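You operate a simulated robot arm through the tools that you are given. There is no shell and no other tool. Be economical: measure what you need, move in short steps, check, and stop when the job is done.

Carry out the task below with a simulated robot arm. There is one attempt and no reset: what you move stays moved.

TASK
Put the blue nozzle and the blue suction cup from the top of the green table in the green crate.

It is judged by the outcome, as a careful person would: the job done as asked, and still so three seconds after it is handed in. It fails if anything else is knocked over, pushed out of place, dropped, spilled or broken.

THE ROBOT
A 6-joint arm with a two-finger parallel gripper, fixed in place. Base frame: the origin is at the foot of the arm, x ahead of it, y to its left, z up; the work surface is at about z = 620. Lengths are in mm, angles in rad, forces in N, time in s.
With the tool pointing down near the work surface it reaches from about 140 to 600 mm from the base axis. Its first joint turns from -1.152 to 1.152 rad. Payload 2.7 kg.
Tool frame: the origin (TCP) lies between the finger pads and is the grasp point; the fingertips stand 23 mm ahead of it; z points along the fingers, y is the line along which they close. The gripper opens to 94 mm. The fingers are 38 mm wide and 10 mm thick; the gripper's body (54 by 96 mm) begins 39 mm behind the TCP.
Orientation is told as [roll, pitch, yaw] about the base's x, y, z axes, in that order, counted from this pose: with the fingers straight down and closing along the base's y, the tool's x points along the base's -x, its y along +y and its z along -z.

THE INTERFACE
- The arm moves only by the tool send_rows. Its argument "plan" is a list that holds one entry, the list of rows, each a list of 6 numbers: the shift along the tool's x, y, z in mm, then the turn, a rotation vector about the tool's x, y, z in rad. In form: [[[dx, dy, dz, ax, ay, az], ...]]. A call has 1 to 12 rows; each row shifts and turns the commanded pose from where the row before left it, along the tool's axes as they then stand. "fingers" is the opening, from 0 (shut) to 1 (fully open), set as the call begins (left out, the last holds). A row lasts 0.2 s, in which the tool goes at most 50 mm and 0.15 rad; a call with a longer step from one row to the next is refused whole, and so is a gripper value outside its range. A pose out of reach is approached as far as the arm can. The call stops where the force on the tool passes 40 N (or 10 N more than at its start, if that is more) or the arm is blocked; 0.2 s more then pass. The fingers move at their own pace (about 45 mm/s each) and stop on an object; they squeeze with about 35 N. The grip force told is the motor's: it shows also when the fingers shut on nothing. Time passes only in rows, and 0.2 s behind the last, so rows that do not move let the fingers close. It gives the time, the measured TCP pose, the force on the tool (base axes), the opening and the grip force at its end, in the units of the frame above (readings bear some noise), and new pictures: "pictures" is both (left out), scene, wrist or none.
- Cameras (640 x 400 px; columns grow to the right, rows downward): "scene" is fixed at [54.3, -439, 1390.4]; the picture's right is [0.86, -0.50, 0.00], its down [-0.40, -0.69, -0.60] and it looks along [0.30, 0.52, -0.80] (base axes); focal length 343 px, centre (320, 200). "wrist" rides on the gripper at [-39, 0, -44] in the tool frame; the picture's right is [0.00, -1.00, 0.00], its down [0.97, 0.00, -0.24] and it looks along [0.24, 0.00, 0.97] (tool axes); focal length 218 px, centre (320, 200).
- pixel_to_xyz(camera, pixels): for up to 12 pixels [column, row] of the newest picture of that camera ("zoom" is the newest enlarged one), the place [x, y, z] in the base frame of the surface seen there, good to about 2 mm, but the place of the scene camera against the robot may be out by one fixed shift of up to 18 mm in any direction. No time passes.
- inspect(camera, box): a new picture of the part [left, top, right, bottom] of that camera's present view, enlarged. No time passes.
- finish_job(): hands the job in; it is judged then, once.

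Work in short steps. Measure before you move; look again where a grasp or a placing could have gone wrong, and mend it. You have 60 turns and 120 pictures in all, the two below and enlarged ones among them. Open the gripper and draw the arm clear of the work before you hand the job in, unless the task says otherwise; then end with one line.

The tools are called after "Request:" by a JSON object that holds its "api" and its "payload". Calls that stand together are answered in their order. send_rows: Moves the arm, as the interface text tells. Its arguments: {"type":"object","properties":{"plan":{"type":"array","items":{"type":"array","items":{"type":"array","items":{"type":"number"}}}},"fingers":{"type":"number"},"pictures":{"type":"string","enum":["both","scene","wrist","none"]}},"required":["plan"]} The other tools are called the same way: pixel_to_xyz (camera, pixels) gives the place of the surface under pixels of a picture; inspect (camera, box) takes an enlarged picture of a part of a camera's view; finish_job () hands the job in.

At the start:

```text
time: 0.0
tcp_pos: [363.6, -57.9, 968.4]
orientation: [0.0, 0.0, 0.0]
wrist_force: [0.3, -0.1, 0.1]
opening: 94.1
finger_force: 0.0
```

scene: 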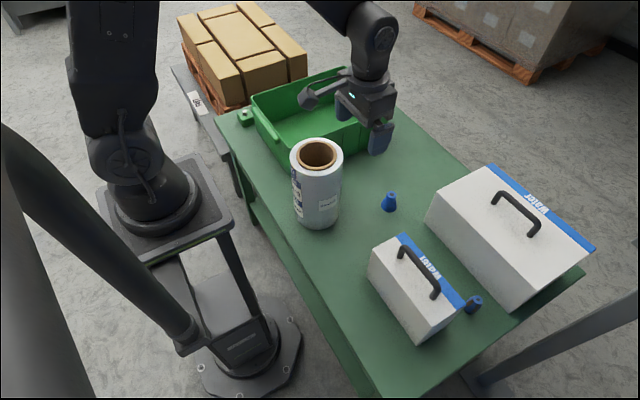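
wrist: 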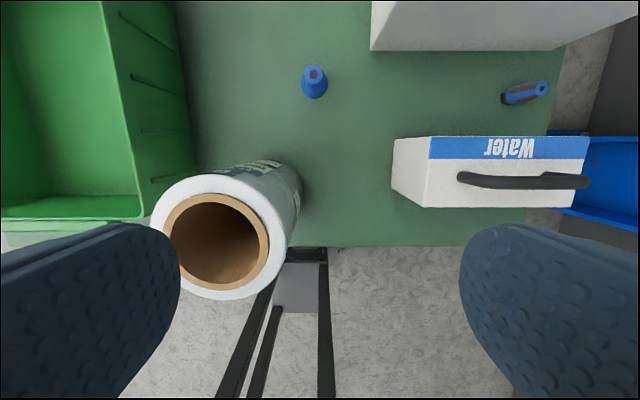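

The scene shows a blue cone at about (389,202) and another blue part at (473,304) behind the small box. I'll enlarge both and measure them.

Request:
{"api": "inspect", "payload": {"camera": "wrist", "box": [280, 40, 600, 240]}}

Request:
{"api": "inspect", "payload": {"camera": "scene", "box": [340, 160, 600, 350]}}

Request:
{"api": "pixel_to_xyz", "payload": {"camera": "wrist", "pixels": [[315, 73], [314, 92], [300, 85], [328, 85], [505, 97], [525, 93], [543, 88], [430, 100], [400, 150], [560, 150], [480, 30], [240, 100]]}}

Request:
{"api": "pixel_to_xyz", "payload": {"camera": "scene", "pixels": [[389, 196], [389, 208], [476, 300], [468, 310], [300, 120], [350, 130], [256, 100], [340, 75], [285, 160], [420, 215], [316, 145], [435, 290]]}}

```text
2.00 times, centred on (440, 140) of wrist
```

zoom: 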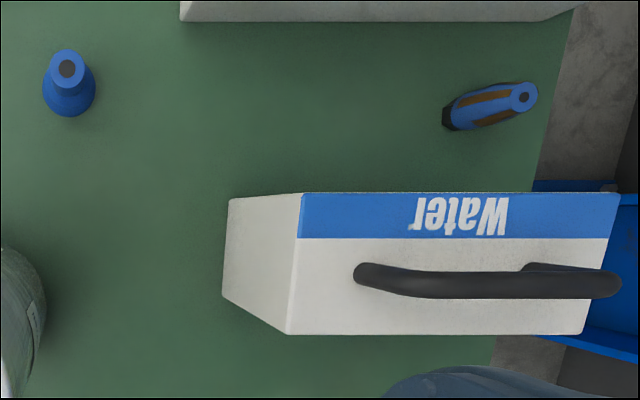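

```text
2.11 times, centred on (470, 255) of scene
```

zoom: 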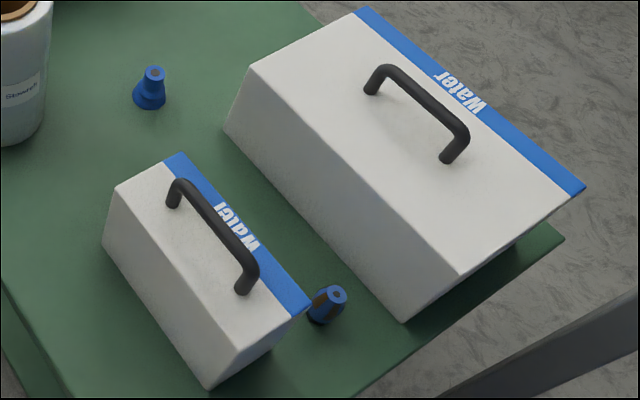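

```text
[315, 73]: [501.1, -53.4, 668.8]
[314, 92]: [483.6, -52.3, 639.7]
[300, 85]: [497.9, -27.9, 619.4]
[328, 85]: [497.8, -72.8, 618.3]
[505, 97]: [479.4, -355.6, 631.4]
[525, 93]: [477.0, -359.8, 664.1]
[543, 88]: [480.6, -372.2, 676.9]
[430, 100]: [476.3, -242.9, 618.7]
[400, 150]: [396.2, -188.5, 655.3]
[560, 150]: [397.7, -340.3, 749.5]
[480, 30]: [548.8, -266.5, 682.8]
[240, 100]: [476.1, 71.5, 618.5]
```

```text
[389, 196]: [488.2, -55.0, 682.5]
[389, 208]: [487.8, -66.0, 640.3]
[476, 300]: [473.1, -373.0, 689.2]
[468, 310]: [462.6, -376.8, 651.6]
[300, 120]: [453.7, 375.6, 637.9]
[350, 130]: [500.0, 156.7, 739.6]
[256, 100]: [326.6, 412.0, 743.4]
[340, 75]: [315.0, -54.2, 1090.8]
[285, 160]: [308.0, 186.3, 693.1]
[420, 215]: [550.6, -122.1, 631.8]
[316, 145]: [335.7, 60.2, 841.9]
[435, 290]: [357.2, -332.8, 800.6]
```

I'll measure the box edges around the nozzle, plus the crate's floor and rims.

Request:
{"api": "pixel_to_xyz", "payload": {"camera": "wrist", "pixels": [[430, 139], [550, 139], [585, 140], [373, 48], [450, 45], [545, 45], [440, 204], [60, 100], [60, 180], [135, 200], [108, 60], [575, 150]]}}

Request:
{"api": "pixel_to_xyz", "payload": {"camera": "scene", "pixels": [[402, 238], [460, 310], [428, 212], [442, 193], [530, 307], [487, 168], [592, 244], [280, 125], [320, 130], [290, 145], [345, 120], [253, 105]]}}

```text
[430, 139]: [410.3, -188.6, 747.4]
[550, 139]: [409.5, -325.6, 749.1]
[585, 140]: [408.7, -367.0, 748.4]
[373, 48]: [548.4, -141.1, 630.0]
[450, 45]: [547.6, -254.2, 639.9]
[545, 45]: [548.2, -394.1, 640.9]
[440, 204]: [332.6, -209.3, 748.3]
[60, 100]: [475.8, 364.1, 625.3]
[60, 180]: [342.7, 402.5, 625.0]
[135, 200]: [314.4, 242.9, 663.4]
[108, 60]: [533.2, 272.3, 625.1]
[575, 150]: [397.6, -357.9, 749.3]
```

```text
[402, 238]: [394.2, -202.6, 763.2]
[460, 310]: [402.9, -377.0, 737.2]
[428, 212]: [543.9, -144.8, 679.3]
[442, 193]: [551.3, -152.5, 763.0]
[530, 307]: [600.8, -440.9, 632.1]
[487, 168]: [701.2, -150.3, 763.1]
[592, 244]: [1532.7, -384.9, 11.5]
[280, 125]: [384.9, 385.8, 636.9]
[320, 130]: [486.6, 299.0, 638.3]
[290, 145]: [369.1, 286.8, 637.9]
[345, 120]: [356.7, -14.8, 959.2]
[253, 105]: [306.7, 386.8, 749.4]
```

The nozzle stands upright in a gap about 138 mm wide, between small box edge x≈411 and large box edge x≈549 (tops about 749). The suction cup stands at about (498,-53). I'll move above the cup with the fingers open.

Request:
{"api": "send_rows", "payload": {"plan": [[[-45, 2, 0, 0, 0, 0], [-45, 2, 0, 0, 0, 0], [-43, 1, 20, 0, 0, 0], [0, 0, 49, 0, 0, 0], [0, 0, 49, 0, 0, 0], [0, 0, 49, 0, 0, 0], [0, 0, 0, 0, 0, 0]]], "fingers": 1}}

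```text
time: 1.6
tcp_pos: [497.1, -54.2, 801.1]
orientation: [0.0, 0.0, 0.0]
wrist_force: [-0.4, -1.1, -0.9]
opening: 94.1
finger_force: 0.1
```

scene: 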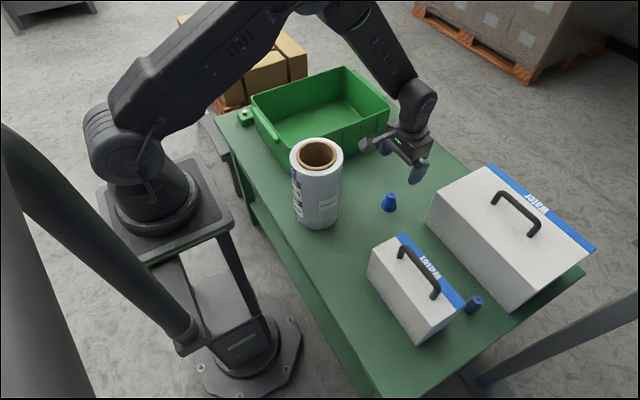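
wrist: 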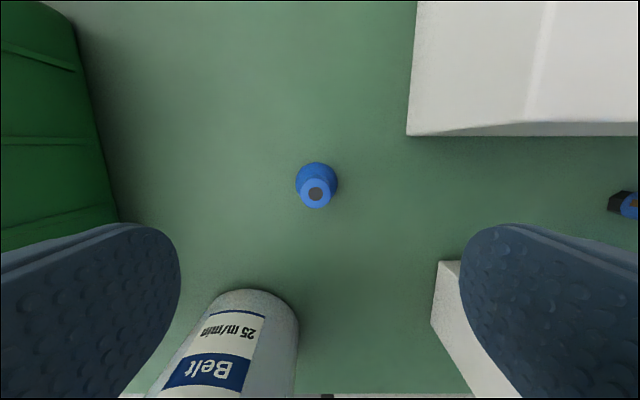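

Request:
{"api": "pixel_to_xyz", "payload": {"camera": "wrist", "pixels": [[316, 194], [302, 193], [330, 193], [316, 206], [316, 182], [297, 178], [336, 178], [316, 163]]}}

Request:
{"api": "pixel_to_xyz", "payload": {"camera": "scene", "pixels": [[388, 193], [300, 125], [345, 110], [385, 107], [345, 69], [253, 98], [285, 158], [320, 100], [375, 120], [365, 85]]}}

Request:
{"api": "inspect", "payload": {"camera": "scene", "box": [220, 50, 420, 230]}}

```text
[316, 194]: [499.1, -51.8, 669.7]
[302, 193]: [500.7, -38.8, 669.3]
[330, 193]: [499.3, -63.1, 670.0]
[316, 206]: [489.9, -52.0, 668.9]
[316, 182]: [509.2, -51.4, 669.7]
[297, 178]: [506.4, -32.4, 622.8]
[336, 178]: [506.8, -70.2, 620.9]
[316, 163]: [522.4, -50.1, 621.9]
```

```text
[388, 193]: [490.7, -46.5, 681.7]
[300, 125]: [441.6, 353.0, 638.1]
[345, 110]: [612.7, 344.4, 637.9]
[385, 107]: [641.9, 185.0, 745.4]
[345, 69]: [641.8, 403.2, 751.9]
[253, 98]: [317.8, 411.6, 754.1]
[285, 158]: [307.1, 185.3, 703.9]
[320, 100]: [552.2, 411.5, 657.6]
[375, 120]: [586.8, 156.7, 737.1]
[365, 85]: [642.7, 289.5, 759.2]
```

```text
2.22 times, centred on (320, 140) of scene
```

zoom: 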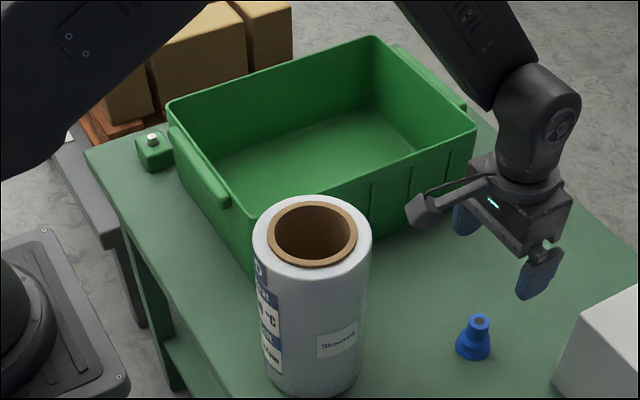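

Request:
{"api": "inspect", "payload": {"camera": "scene", "box": [340, 70, 460, 200]}}

Request:
{"api": "pixel_to_xyz", "payload": {"camera": "scene", "pixels": [[361, 146], [370, 145], [384, 150], [392, 140], [415, 160], [420, 172], [430, 147], [383, 140]]}}

```text
3.08 times, centred on (400, 135) of scene
```

zoom: 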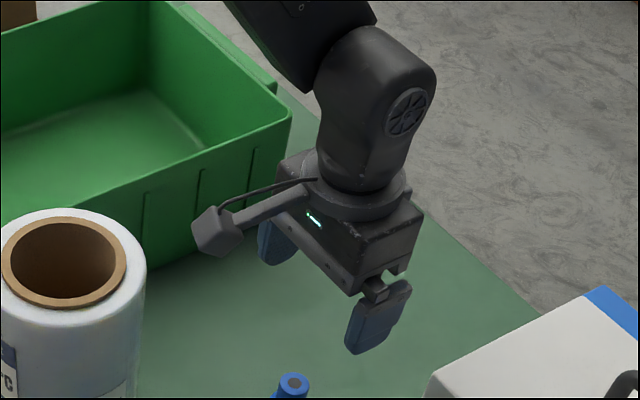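

```text
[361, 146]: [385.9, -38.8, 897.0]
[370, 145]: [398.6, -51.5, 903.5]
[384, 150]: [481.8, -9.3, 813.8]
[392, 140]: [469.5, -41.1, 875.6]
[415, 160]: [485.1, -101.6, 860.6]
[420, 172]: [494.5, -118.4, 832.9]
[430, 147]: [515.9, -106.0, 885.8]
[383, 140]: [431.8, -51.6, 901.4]
```

The bracket on the gripper's base-side (-x) is about 75 mm above the TCP and will need care near the boxes. It is clear here, so I descend onto the cup at (499,-52), with its top at 669.

Request:
{"api": "send_rows", "payload": {"plan": [[[-2, 2, 40, 0, 0, 0], [0, 0, 40, 0, 0, 0], [0, 0, 40, 0, 0, 0], [0, 0, 27, 0, 0, 0], [0, 0, 0, 0, 0, 0]]], "pictures": "both"}}

```text
time: 2.8
tcp_pos: [499.4, -51.4, 655.4]
orientation: [-0.002, 0.0, 0.0]
wrist_force: [-0.1, 0.0, 0.2]
opening: 94.1
finger_force: 0.1
```

scene: 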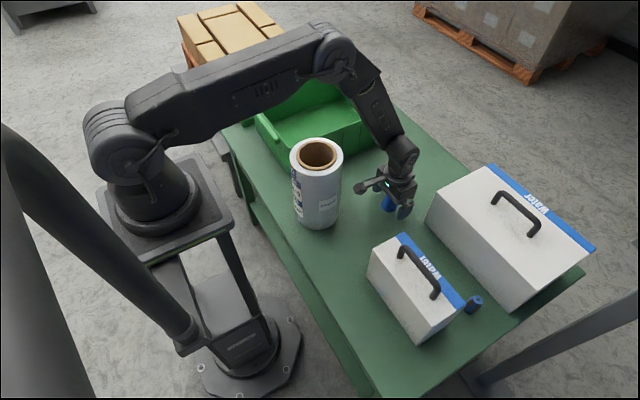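
wrist: 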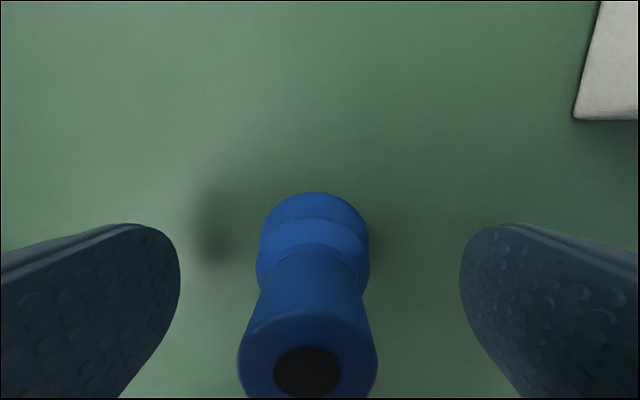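

The cup is centred between the pads, so I close the fingers.

Request:
{"api": "send_rows", "payload": {"plan": [[[0, 0, 0, 0, 0, 0], [0, 0, 0, 0, 0, 0], [0, 0, 0, 0, 0, 0], [0, 0, 0, 0, 0, 0], [0, 0, 0, 0, 0, 0], [0, 0, 0, 0, 0, 0]]], "fingers": 0, "pictures": "wrist"}}

```text
time: 4.2
tcp_pos: [499.9, -53.0, 656.6]
orientation: [-0.001, 0.0, 0.0]
wrist_force: [0.5, 1.0, 2.5]
opening: 23.4
finger_force: 34.8
```

wrist: 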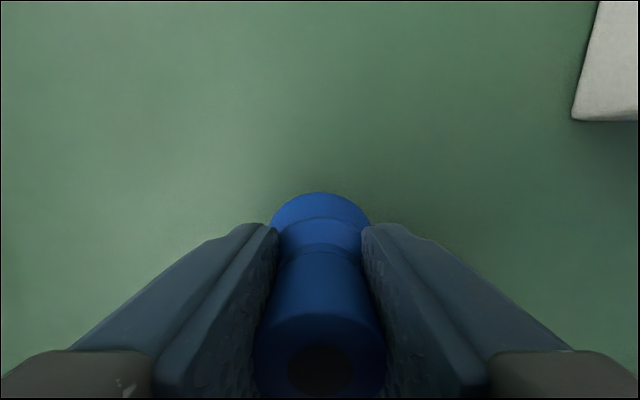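

Gripped at an opening of 23 mm. I lift straight up 200 mm, then carry it across to above the crate.

Request:
{"api": "send_rows", "payload": {"plan": [[[0, 0, -30, 0, 0, 0], [0, 0, -40, 0, 0, 0], [0, 0, -45, 0, 0, 0], [0, 0, -45, 0, 0, 0], [0, 0, -40, 0, 0, 0], [0, 0, 0, 0, 0, 0]]], "pictures": "wrist"}}

Request:
{"api": "send_rows", "payload": {"plan": [[[2, 30, 0, 0, 0, 0], [2, 40, 0, 0, 0, 0], [2, 45, 0, 0, 0, 0], [2, 45, 0, 0, 0, 0], [2, 45, 0, 0, 0, 0], [2, 45, 0, 0, 0, 0], [2, 45, 0, 0, 0, 0], [2, 38, 0, 0, 0, 0], [2, 20, 0, 0, 0, 0], [0, 0, 0, 0, 0, 0]]]}}

```text
time: 5.6
tcp_pos: [498.6, -51.8, 852.9]
orientation: [-0.001, 0.0, 0.001]
wrist_force: [-0.4, 0.5, 0.0]
opening: 23.5
finger_force: 35.0
```

wrist: 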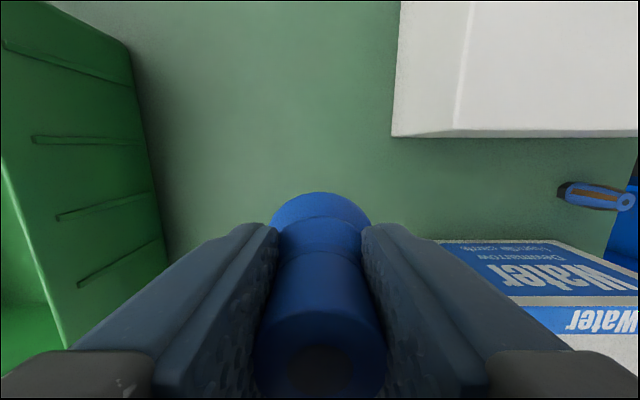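

```text
time: 7.8
tcp_pos: [481.8, 300.2, 852.9]
orientation: [0.0, 0.001, 0.001]
wrist_force: [0.5, 0.8, 0.0]
opening: 23.5
finger_force: 35.4
```

scene: 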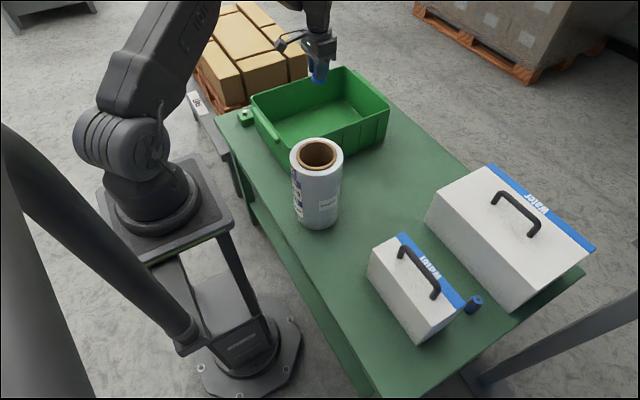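
wrist: 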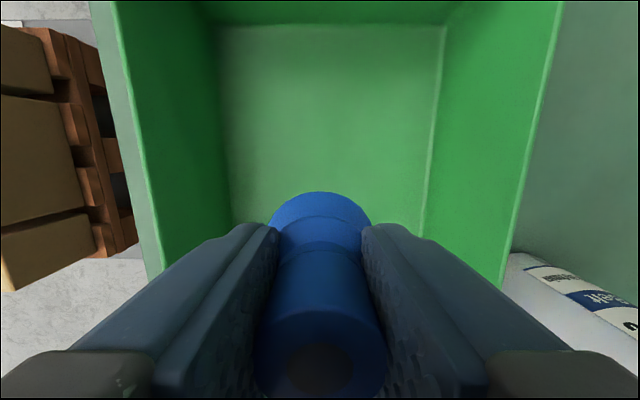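

Request:
{"api": "pixel_to_xyz", "payload": {"camera": "wrist", "pixels": [[160, 270], [500, 270], [560, 5], [97, 5], [235, 200], [425, 200], [330, 26], [330, 3], [330, 120]]}}

```text
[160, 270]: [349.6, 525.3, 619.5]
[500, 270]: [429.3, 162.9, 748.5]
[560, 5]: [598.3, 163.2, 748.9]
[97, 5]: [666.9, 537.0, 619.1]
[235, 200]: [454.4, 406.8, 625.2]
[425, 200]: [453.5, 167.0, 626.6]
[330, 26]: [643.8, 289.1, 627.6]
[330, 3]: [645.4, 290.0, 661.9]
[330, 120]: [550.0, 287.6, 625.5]
```

The crate interior is y≈165–410, rim 748, floor 625. I lower the cup until it just meets the floor.

Request:
{"api": "send_rows", "payload": {"plan": [[[0, 10, 40, 0, 0, 0], [0, 0, 45, 0, 0, 0], [0, 0, 45, 0, 0, 0], [0, 0, 35, 0, 0, 0], [0, 0, 16, 0, 0, 0], [0, 0, 7, 0, 0, 0], [0, 0, 0, 0, 0, 0]]]}}

```text
time: 9.4
tcp_pos: [478.6, 312.8, 664.2]
orientation: [0.001, 0.0, -0.001]
wrist_force: [-0.2, 0.5, -0.8]
opening: 23.5
finger_force: 35.0
```

scene: 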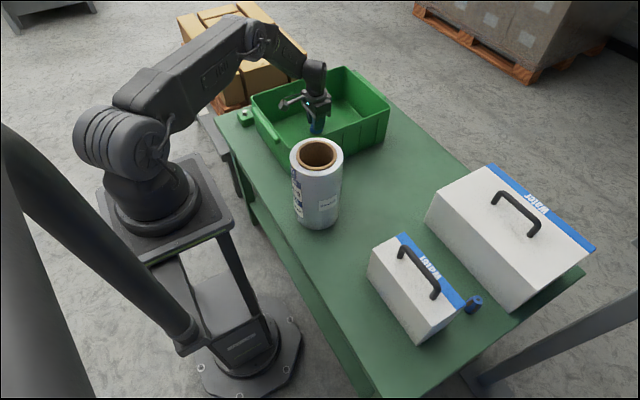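
wrist: 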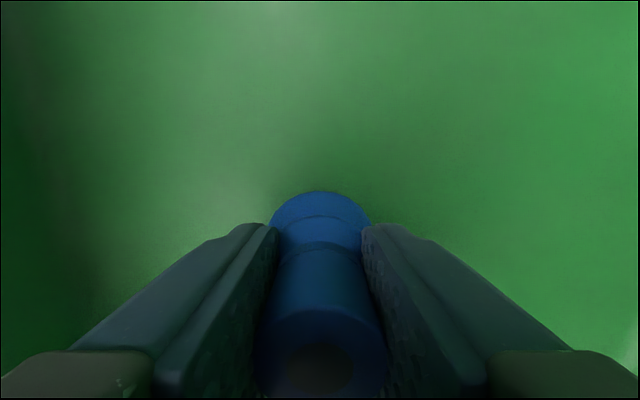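

The cup is within a couple of mm of the floor. I'll release it with a modest opening, then raise the hand.

Request:
{"api": "send_rows", "payload": {"plan": [[[0, 0, 2, 0, 0, 0], [0, 0, 0, 0, 0, 0], [0, 0, 0, 0, 0, 0], [0, 0, 0, 0, 0, 0]]], "fingers": 0.7, "pictures": "none"}}

Request:
{"api": "send_rows", "payload": {"plan": [[[0, 0, -20, 0, 0, 0], [0, 0, -40, 0, 0, 0], [0, 0, -45, 0, 0, 0], [0, 0, -45, 0, 0, 0], [0, 0, -45, 0, 0, 0], [0, 0, 0, 0, 0, 0]]], "pictures": "wrist"}}

```text
time: 10.4
tcp_pos: [478.8, 311.3, 662.7]
orientation: [0.0, -0.001, 0.0]
wrist_force: [-0.3, -0.1, 0.1]
opening: 65.7
finger_force: 0.0
```

```text
time: 11.8
tcp_pos: [479.6, 308.5, 857.9]
orientation: [0.0, 0.0, -0.001]
wrist_force: [-0.1, 0.5, -1.0]
opening: 66.0
finger_force: 0.0
```

wrist: 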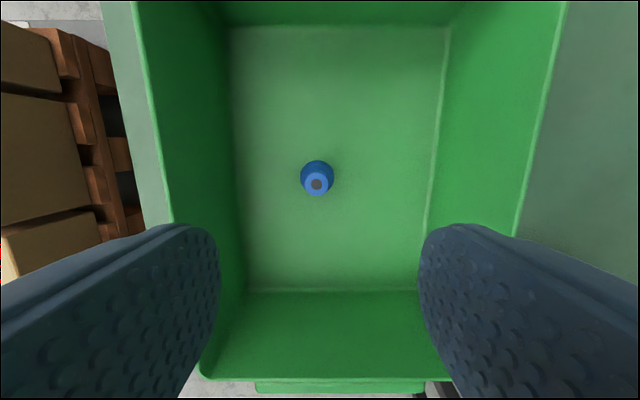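

The cup stands upright in the crate. Now I travel back to the nozzle at height. On the way I'll yaw the hand so the fingers close along x and the bracket lies along the gap toward +y.

Request:
{"api": "send_rows", "payload": {"plan": [[[0, -30, -5, 0, 0, 0], [0, -45, -5, 0, 0, 0], [0, -48, 0, 0, 0, 0], [0, -48, 0, 0, 0, 0], [0, -48, 0, 0, 0, 0], [0, -48, 0, 0, 0, 0], [0, -48, 0, 0, 0, 0], [0, -48, 0, 0, 0, 0], [0, -48, 0, 0, 0, 0], [0, -48, 0, 0, 0, 0], [0, -40, 0, 0, 0, 0], [0, 0, 0, 0, 0, 0]]], "pictures": "none"}}

Request:
{"api": "send_rows", "payload": {"plan": [[[0, 0, 0, 0, 0, 0.14], [0, 0, 0, 0, 0, 0.143], [0, 0, 0, 0, 0, 0.143], [0, 0, 0, 0, 0, 0.143], [0, 0, 0, 0, 0, 0.143], [0, 0, 0, 0, 0, 0.143], [0, 0, 0, 0, 0, 0.143], [0, 0, 0, 0, 0, 0.143], [0, 0, 0, 0, 0, 0.143], [0, 0, 0, 0, 0, 0.143], [0, 0, 0, 0, 0, 0.143], [0, 0, 0, 0, 0, 0]]]}}

```text
time: 14.4
tcp_pos: [479.1, -188.6, 871.1]
orientation: [-0.001, 0.0, 0.001]
wrist_force: [-0.9, -0.1, -1.0]
opening: 65.8
finger_force: 0.1
```

```text
time: 17.0
tcp_pos: [478.2, -188.6, 868.1]
orientation: [-0.001, 0.002, -1.571]
wrist_force: [-0.9, 0.8, -1.1]
opening: 65.9
finger_force: 0.1
```

scene: 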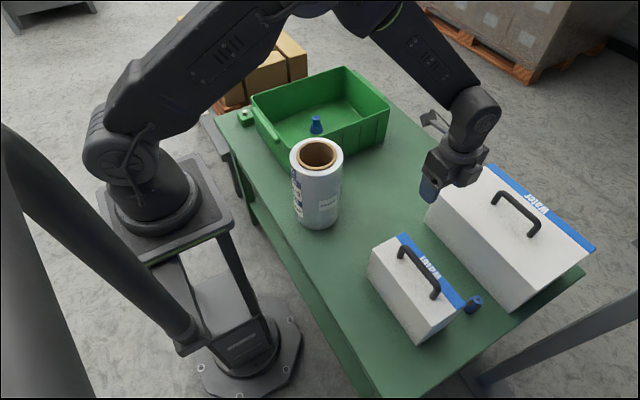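
wrist: 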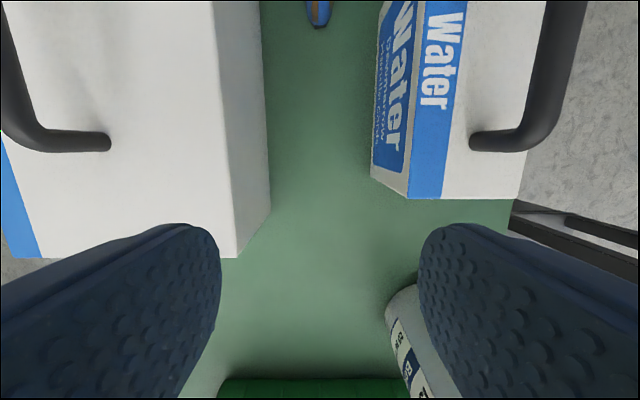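

The yaw is right: image up is now -y. I'll move 140 mm along tool -x to see the nozzle.

Request:
{"api": "send_rows", "payload": {"plan": [[[-40, 0, 0, 0, 0, 0], [-45, 0, 0, 0, 0, 0], [-45, 0, 0, 0, 0, 0], [-25, 0, 0, 0, 0, 0], [0, 0, 0, 0, 0, 0]]]}}

Request:
{"api": "inspect", "payload": {"camera": "wrist", "box": [240, 50, 400, 250]}}

```text
time: 18.2
tcp_pos: [481.0, -342.8, 868.1]
orientation: [-0.001, 0.0, -1.569]
wrist_force: [-0.5, 0.4, -0.2]
opening: 65.8
finger_force: 0.0
```

scene: 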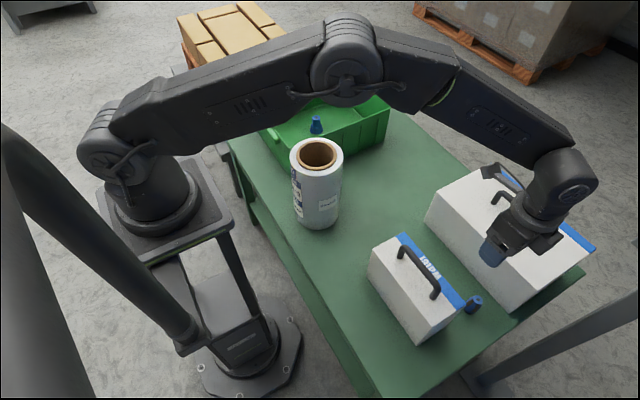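
wrist: 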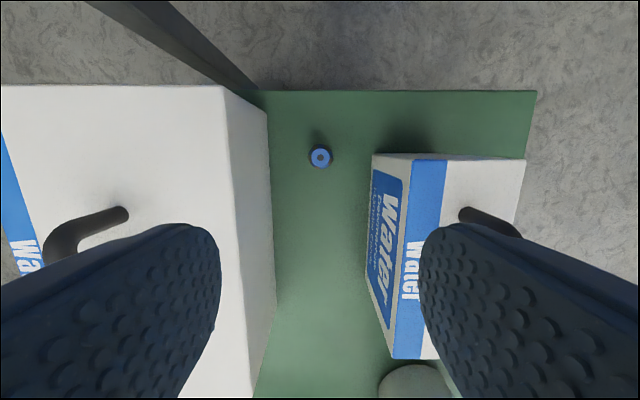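

```text
2.00 times, centred on (320, 150) of wrist
```

zoom: 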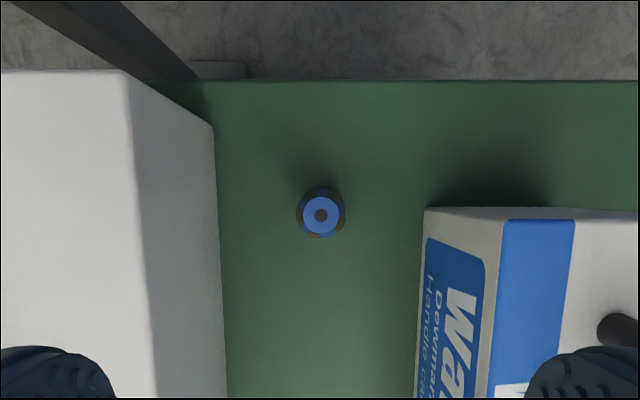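

Request:
{"api": "pixel_to_xyz", "payload": {"camera": "wrist", "pixels": [[321, 158], [312, 158], [329, 158], [321, 165], [321, 150], [411, 170], [240, 200], [380, 155], [268, 200], [412, 300]]}}

Request:
{"api": "inspect", "payload": {"camera": "scene", "box": [460, 140, 620, 300]}}

Request:
{"api": "pixel_to_xyz", "payload": {"camera": "scene", "pixels": [[490, 172], [510, 180], [505, 200], [520, 192], [490, 255], [515, 235]]}}

```text
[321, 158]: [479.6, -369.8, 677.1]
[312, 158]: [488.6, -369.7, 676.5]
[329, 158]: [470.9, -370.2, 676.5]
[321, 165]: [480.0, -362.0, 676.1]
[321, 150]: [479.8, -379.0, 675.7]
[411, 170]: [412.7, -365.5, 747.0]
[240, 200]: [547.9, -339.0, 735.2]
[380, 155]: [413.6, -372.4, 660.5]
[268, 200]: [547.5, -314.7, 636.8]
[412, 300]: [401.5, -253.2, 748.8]
```

```text
2.50 times, centred on (540, 220) of scene
```

zoom: 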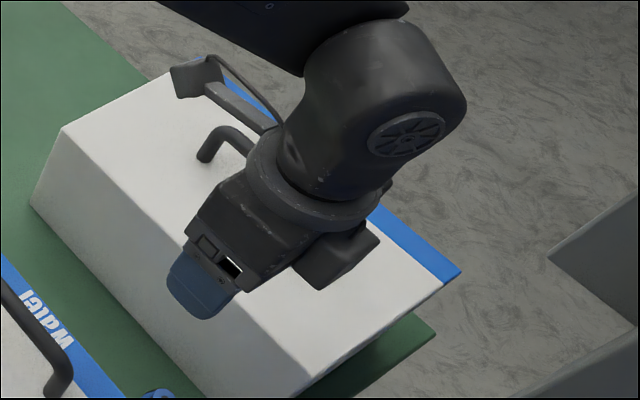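

```text
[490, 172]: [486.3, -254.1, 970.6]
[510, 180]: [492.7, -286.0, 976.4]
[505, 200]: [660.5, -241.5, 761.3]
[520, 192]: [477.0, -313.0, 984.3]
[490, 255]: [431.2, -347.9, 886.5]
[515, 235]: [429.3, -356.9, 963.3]
```

The nozzle centre is (480,-370) with its top at 677. I line up over it and descend partway to check that the arm still reaches.

Request:
{"api": "send_rows", "payload": {"plan": [[[-27, -1, 0, 0, 0, 0], [0, 0, 45, 0, 0, 0], [0, 0, 45, 0, 0, 0], [0, 0, 30, 0, 0, 0], [0, 0, 0, 0, 0, 0]]]}}

```text
time: 19.4
tcp_pos: [478.8, -370.7, 748.5]
orientation: [0.001, 0.0, -1.569]
wrist_force: [0.0, -0.7, -0.5]
opening: 66.0
finger_force: 0.0
```

scene: 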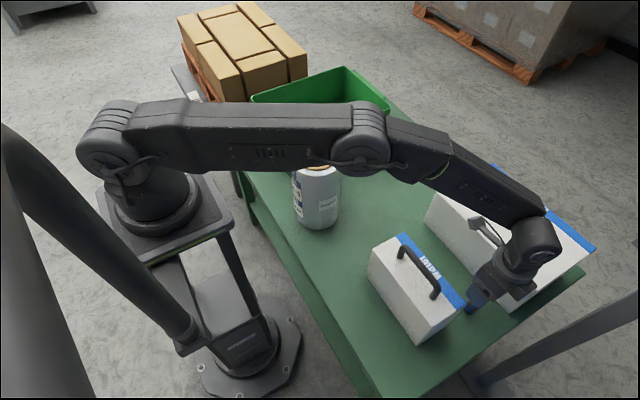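
wrist: 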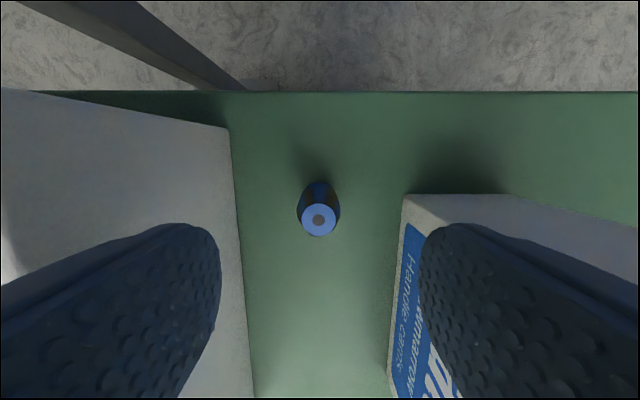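

The reach is fine. I'll check how high the forearm sits over the roll and boxes.

Request:
{"api": "pixel_to_xyz", "payload": {"camera": "scene", "pixels": [[320, 168], [350, 172], [400, 175], [440, 190], [490, 222], [505, 215], [480, 222], [490, 285], [500, 278], [535, 255]]}}

Request:
{"api": "pixel_to_xyz", "payload": {"camera": "wrist", "pixels": [[319, 220], [306, 220], [332, 220], [319, 234]]}}

```text
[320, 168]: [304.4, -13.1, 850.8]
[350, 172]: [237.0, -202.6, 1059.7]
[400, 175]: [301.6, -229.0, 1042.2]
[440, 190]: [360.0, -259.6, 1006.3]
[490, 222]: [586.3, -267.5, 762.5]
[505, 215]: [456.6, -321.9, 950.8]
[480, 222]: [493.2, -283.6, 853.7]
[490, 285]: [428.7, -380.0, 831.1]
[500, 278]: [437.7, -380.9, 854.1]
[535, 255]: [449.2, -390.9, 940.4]
```

```text
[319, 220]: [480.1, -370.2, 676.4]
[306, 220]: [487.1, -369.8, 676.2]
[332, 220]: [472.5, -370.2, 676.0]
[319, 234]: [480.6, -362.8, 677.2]
```

There is ample clearance, with the forearm about 200 mm above the handle. I descend 92 mm more.

Request:
{"api": "send_rows", "payload": {"plan": [[[0, 1, 30, 0, 0, 0], [0, 0, 30, 0, 0, 0], [0, 0, 20, 0, 0, 0], [0, 0, 12, 0, 0, 0], [0, 0, 0, 0, 0, 0]]]}}

```text
time: 20.6
tcp_pos: [478.8, -370.7, 656.4]
orientation: [0.0, 0.001, -1.569]
wrist_force: [-0.6, -0.4, 0.1]
opening: 66.1
finger_force: 0.1
```

scene: 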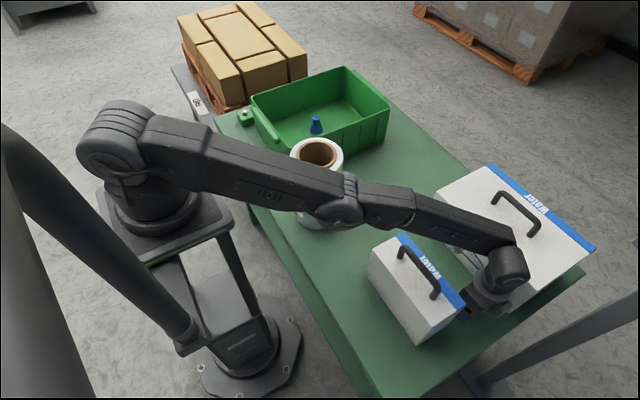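
wrist: 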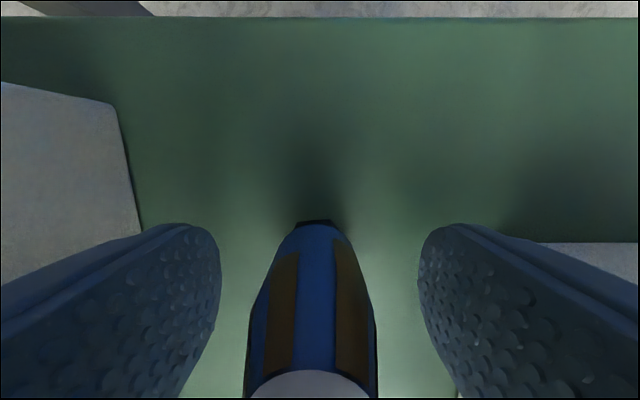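

The nozzle is between the pads, so I close the fingers.

Request:
{"api": "send_rows", "payload": {"plan": [[[0, 0, 0, 0, 0, 0], [0, 0, 0, 0, 0, 0], [0, 0, 0, 0, 0, 0], [0, 0, 0, 0, 0, 0], [0, 0, 0, 0, 0, 0]]], "fingers": 0, "pictures": "wrist"}}

```text
time: 21.8
tcp_pos: [478.7, -370.3, 655.5]
orientation: [0.0, 0.0, -1.57]
wrist_force: [0.1, -0.2, -0.7]
opening: 26.7
finger_force: 34.7
```

wrist: 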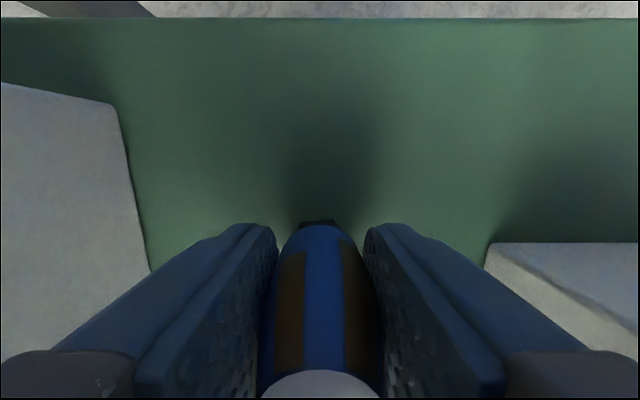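

Gripped at 26.7 mm. I lift straight up.

Request:
{"api": "send_rows", "payload": {"plan": [[[0, 0, -20, 0, 0, 0], [0, 0, -35, 0, 0, 0], [0, 0, -40, 0, 0, 0], [0, 0, -40, 0, 0, 0], [0, 0, -40, 0, 0, 0], [0, 0, -40, 0, 0, 0], [0, 0, 0, 0, 0, 0]]]}}

```text
time: 23.4
tcp_pos: [483.9, -374.6, 870.6]
orientation: [0.0, 0.001, -1.569]
wrist_force: [0.3, -0.2, -1.3]
opening: 26.8
finger_force: 34.6
out of reach, approached as far as the arm can: row 1, 2
```

scene: 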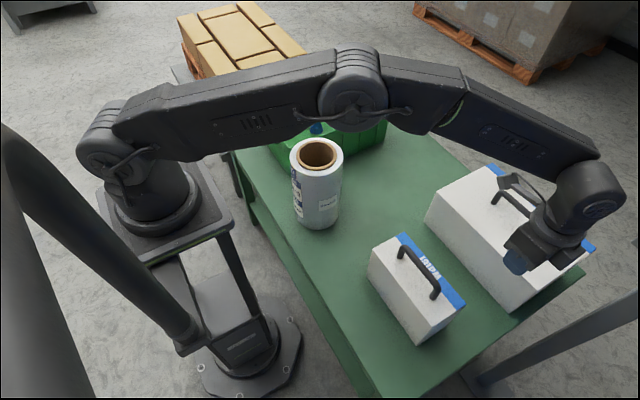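
wrist: 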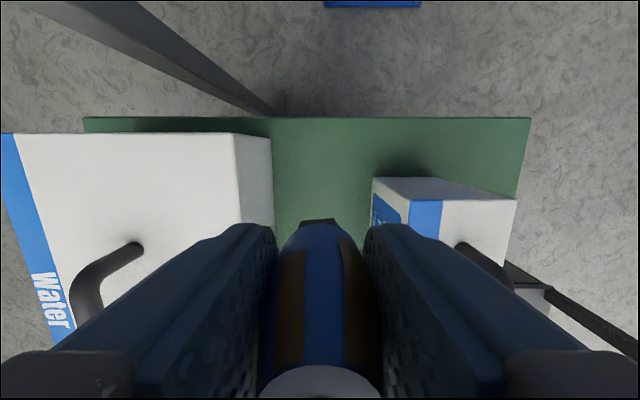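

The nozzle is held and the boxes haven't moved. I retrace to y≈-190, undo the yaw, then carry on to the crate.

Request:
{"api": "send_rows", "payload": {"plan": [[[30, 0, 0, 0, 0, 0], [45, 0, 0, 0, 0, 0], [45, 0, 0, 0, 0, 0], [45, 0, 0, 0, 0, 0], [20, 0, 0, 0, 0, 0], [0, 0, 0, 0, 0, 0]]], "pictures": "none"}}

Request:
{"api": "send_rows", "payload": {"plan": [[[0, 0, 0, 0, 0, -0.14], [0, 0, 0, 0, 0, -0.143], [0, 0, 0, 0, 0, -0.143], [0, 0, 0, 0, 0, -0.143], [0, 0, 0, 0, 0, -0.143], [0, 0, 0, 0, 0, -0.143], [0, 0, 0, 0, 0, -0.143], [0, 0, 0, 0, 0, -0.143], [0, 0, 0, 0, 0, -0.143], [0, 0, 0, 0, 0, -0.143], [0, 0, 0, 0, 0, -0.143], [0, 0, 0, 0, 0, 0]]], "pictures": "none"}}

Request:
{"api": "send_rows", "payload": {"plan": [[[0, 30, 0, 0, 0, 0], [-5, 45, 0, 0, 0, 0], [-5, 45, 0, 0, 0, 0], [-5, 45, 0, 0, 0, 0], [-5, 45, 0, 0, 0, 0], [-5, 45, 0, 0, 0, 0], [-5, 45, 0, 0, 0, 0], [-5, 45, 0, 0, 0, 0], [-5, 45, 0, 0, 0, 0], [-4, 25, 0, 0, 0, 0], [0, 10, 0, 0, 0, 0], [0, 0, 0, 0, 0, 0]]]}}

```text
time: 24.8
tcp_pos: [482.8, -187.3, 871.5]
orientation: [0.0, 0.001, -1.569]
wrist_force: [-0.3, -0.7, -1.1]
opening: 26.9
finger_force: 34.8
```

```text
time: 27.4
tcp_pos: [481.7, -187.3, 869.0]
orientation: [-0.001, 0.0, 0.002]
wrist_force: [-0.3, 1.0, -0.5]
opening: 26.8
finger_force: 34.5
```

```text
time: 30.0
tcp_pos: [525.6, 240.1, 867.3]
orientation: [-0.001, 0.0, 0.0]
wrist_force: [-0.2, -0.1, -1.5]
opening: 26.9
finger_force: 35.0
```

scene: 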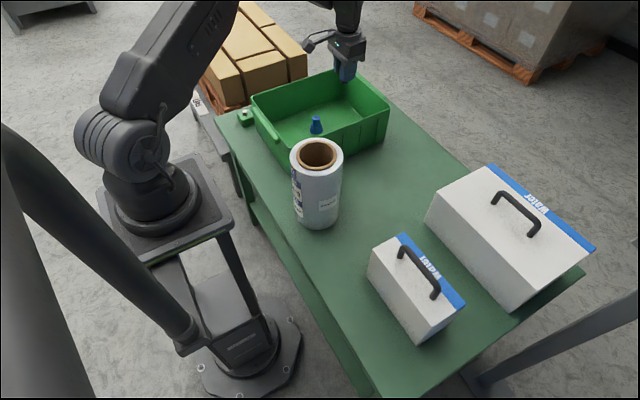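
wrist: 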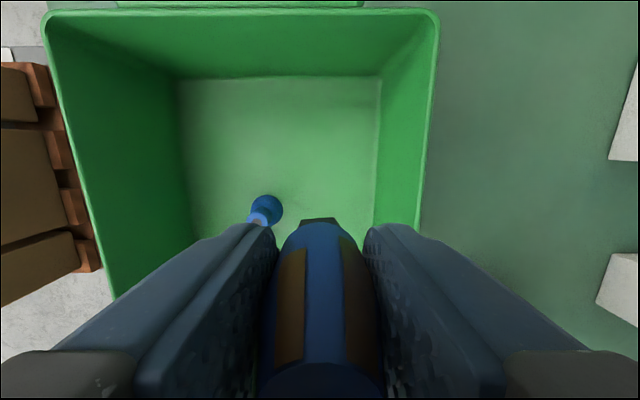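

Request:
{"api": "pixel_to_xyz", "payload": {"camera": "wrist", "pixels": [[258, 215], [268, 200], [280, 78], [378, 180], [422, 200], [280, 12]]}}

```text
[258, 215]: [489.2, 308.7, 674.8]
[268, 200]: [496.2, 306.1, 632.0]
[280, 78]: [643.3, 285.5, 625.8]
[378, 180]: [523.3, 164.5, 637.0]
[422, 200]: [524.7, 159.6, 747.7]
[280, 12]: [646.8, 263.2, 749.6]
```

The cup at about (485,307) is clear of the drop spot (526,240). I lower to TCP z≈664.

Request:
{"api": "send_rows", "payload": {"plan": [[[0, 0, 40, 0, 0, 0], [0, 0, 45, 0, 0, 0], [0, 0, 45, 0, 0, 0], [0, 0, 45, 0, 0, 0], [0, 0, 20, 0, 0, 0], [0, 0, 8, 0, 0, 0], [0, 0, 0, 0, 0, 0]]]}}

```text
time: 31.6
tcp_pos: [525.5, 237.3, 666.1]
orientation: [-0.001, -0.001, 0.0]
wrist_force: [0.6, -0.7, -0.2]
opening: 26.7
finger_force: 34.8
```

scene: 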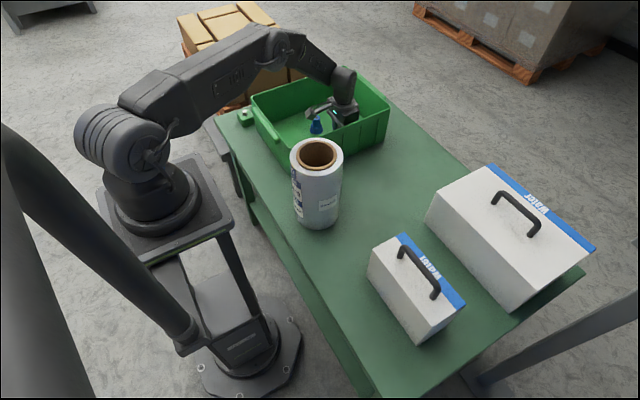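
wrist: 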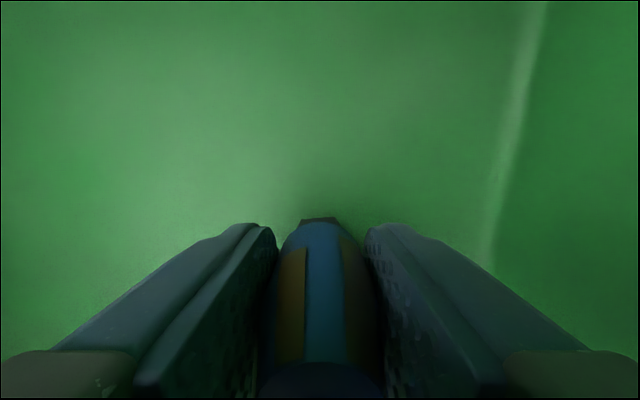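

I lower the last 3 mm, then release.

Request:
{"api": "send_rows", "payload": {"plan": [[[0, 0, 2, 0, 0, 0], [0, 0, 1, 0, 0, 0], [0, 0, 0, 0, 0, 0]]], "pictures": "none"}}

Request:
{"api": "send_rows", "payload": {"plan": [[[0, 0, 0, 0, 0, 0], [0, 0, 0, 0, 0, 0], [0, 0, 0, 0, 0, 0]]], "fingers": 0.55, "pictures": "none"}}

Request:
{"api": "send_rows", "payload": {"plan": [[[0, 0, -20, 0, 0, 0], [0, 0, -40, 0, 0, 0], [0, 0, -45, 0, 0, 0], [0, 0, -45, 0, 0, 0], [0, 0, -45, 0, 0, 0], [0, 0, -45, 0, 0, 0], [0, 0, 0, 0, 0, 0]]]}}

```text
time: 32.4
tcp_pos: [526.9, 237.5, 663.8]
orientation: [0.0, 0.0, 0.0]
wrist_force: [0.3, -1.0, -0.9]
opening: 26.6
finger_force: 34.7
```

```text
time: 33.2
tcp_pos: [526.2, 237.6, 665.0]
orientation: [0.001, 0.0, -0.001]
wrist_force: [-0.1, -0.1, 0.1]
opening: 51.9
finger_force: 0.0
```

```text
time: 34.8
tcp_pos: [525.0, 238.0, 904.7]
orientation: [0.0, 0.001, 0.002]
wrist_force: [0.2, 0.4, -0.1]
opening: 51.7
finger_force: 0.0
```

scene: 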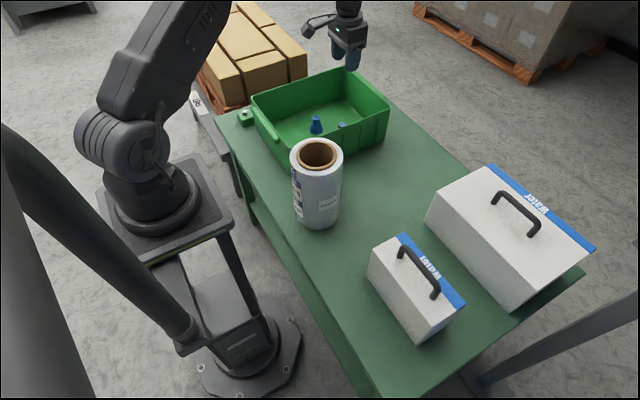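
wrist: 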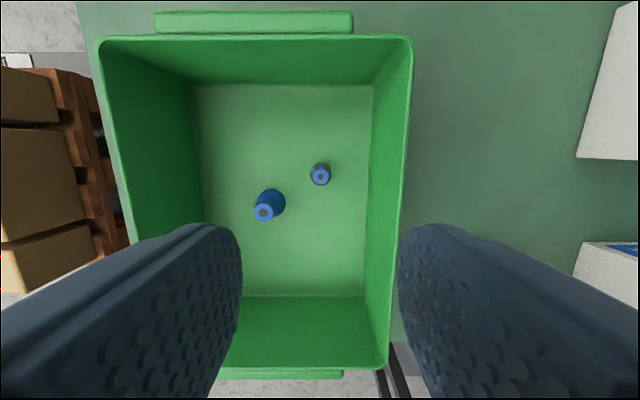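

Both parts stand upright in the crate at (263,212) and (320,175), and nothing else has moved. I open the hand and draw it clear.

Request:
{"api": "send_rows", "payload": {"plan": [[[0, 0, -35, 0, 0, 0], [0, 0, -35, 0, 0, 0], [15, -40, 0, 0, 0, 0], [20, -45, 0, 0, 0, 0], [20, -45, 0, 0, 0, 0], [20, -45, 0, 0, 0, 0], [20, -45, 0, 0, 0, 0], [20, -45, 0, 0, 0, 0], [0, -20, 0, 0, 0, 0], [0, 0, 0, 0, 0, 0]]], "fingers": 1, "pictures": "scene"}}

```text
time: 37.0
tcp_pos: [411.9, -47.7, 971.9]
orientation: [0.0, 0.0, 0.001]
wrist_force: [0.0, -0.1, 0.6]
opening: 94.0
finger_force: 0.2
```

scene: 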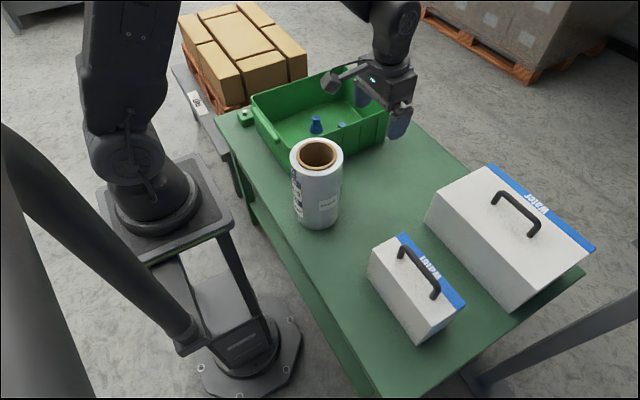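

The arm is clear, so I hand the job in.

Request:
{"api": "finish_job", "payload": {}}

```text
The job is handed in.
```

The blue nozzle and the blue suction cup are both standing upright in the green crate, and nothing else on the table was moved.
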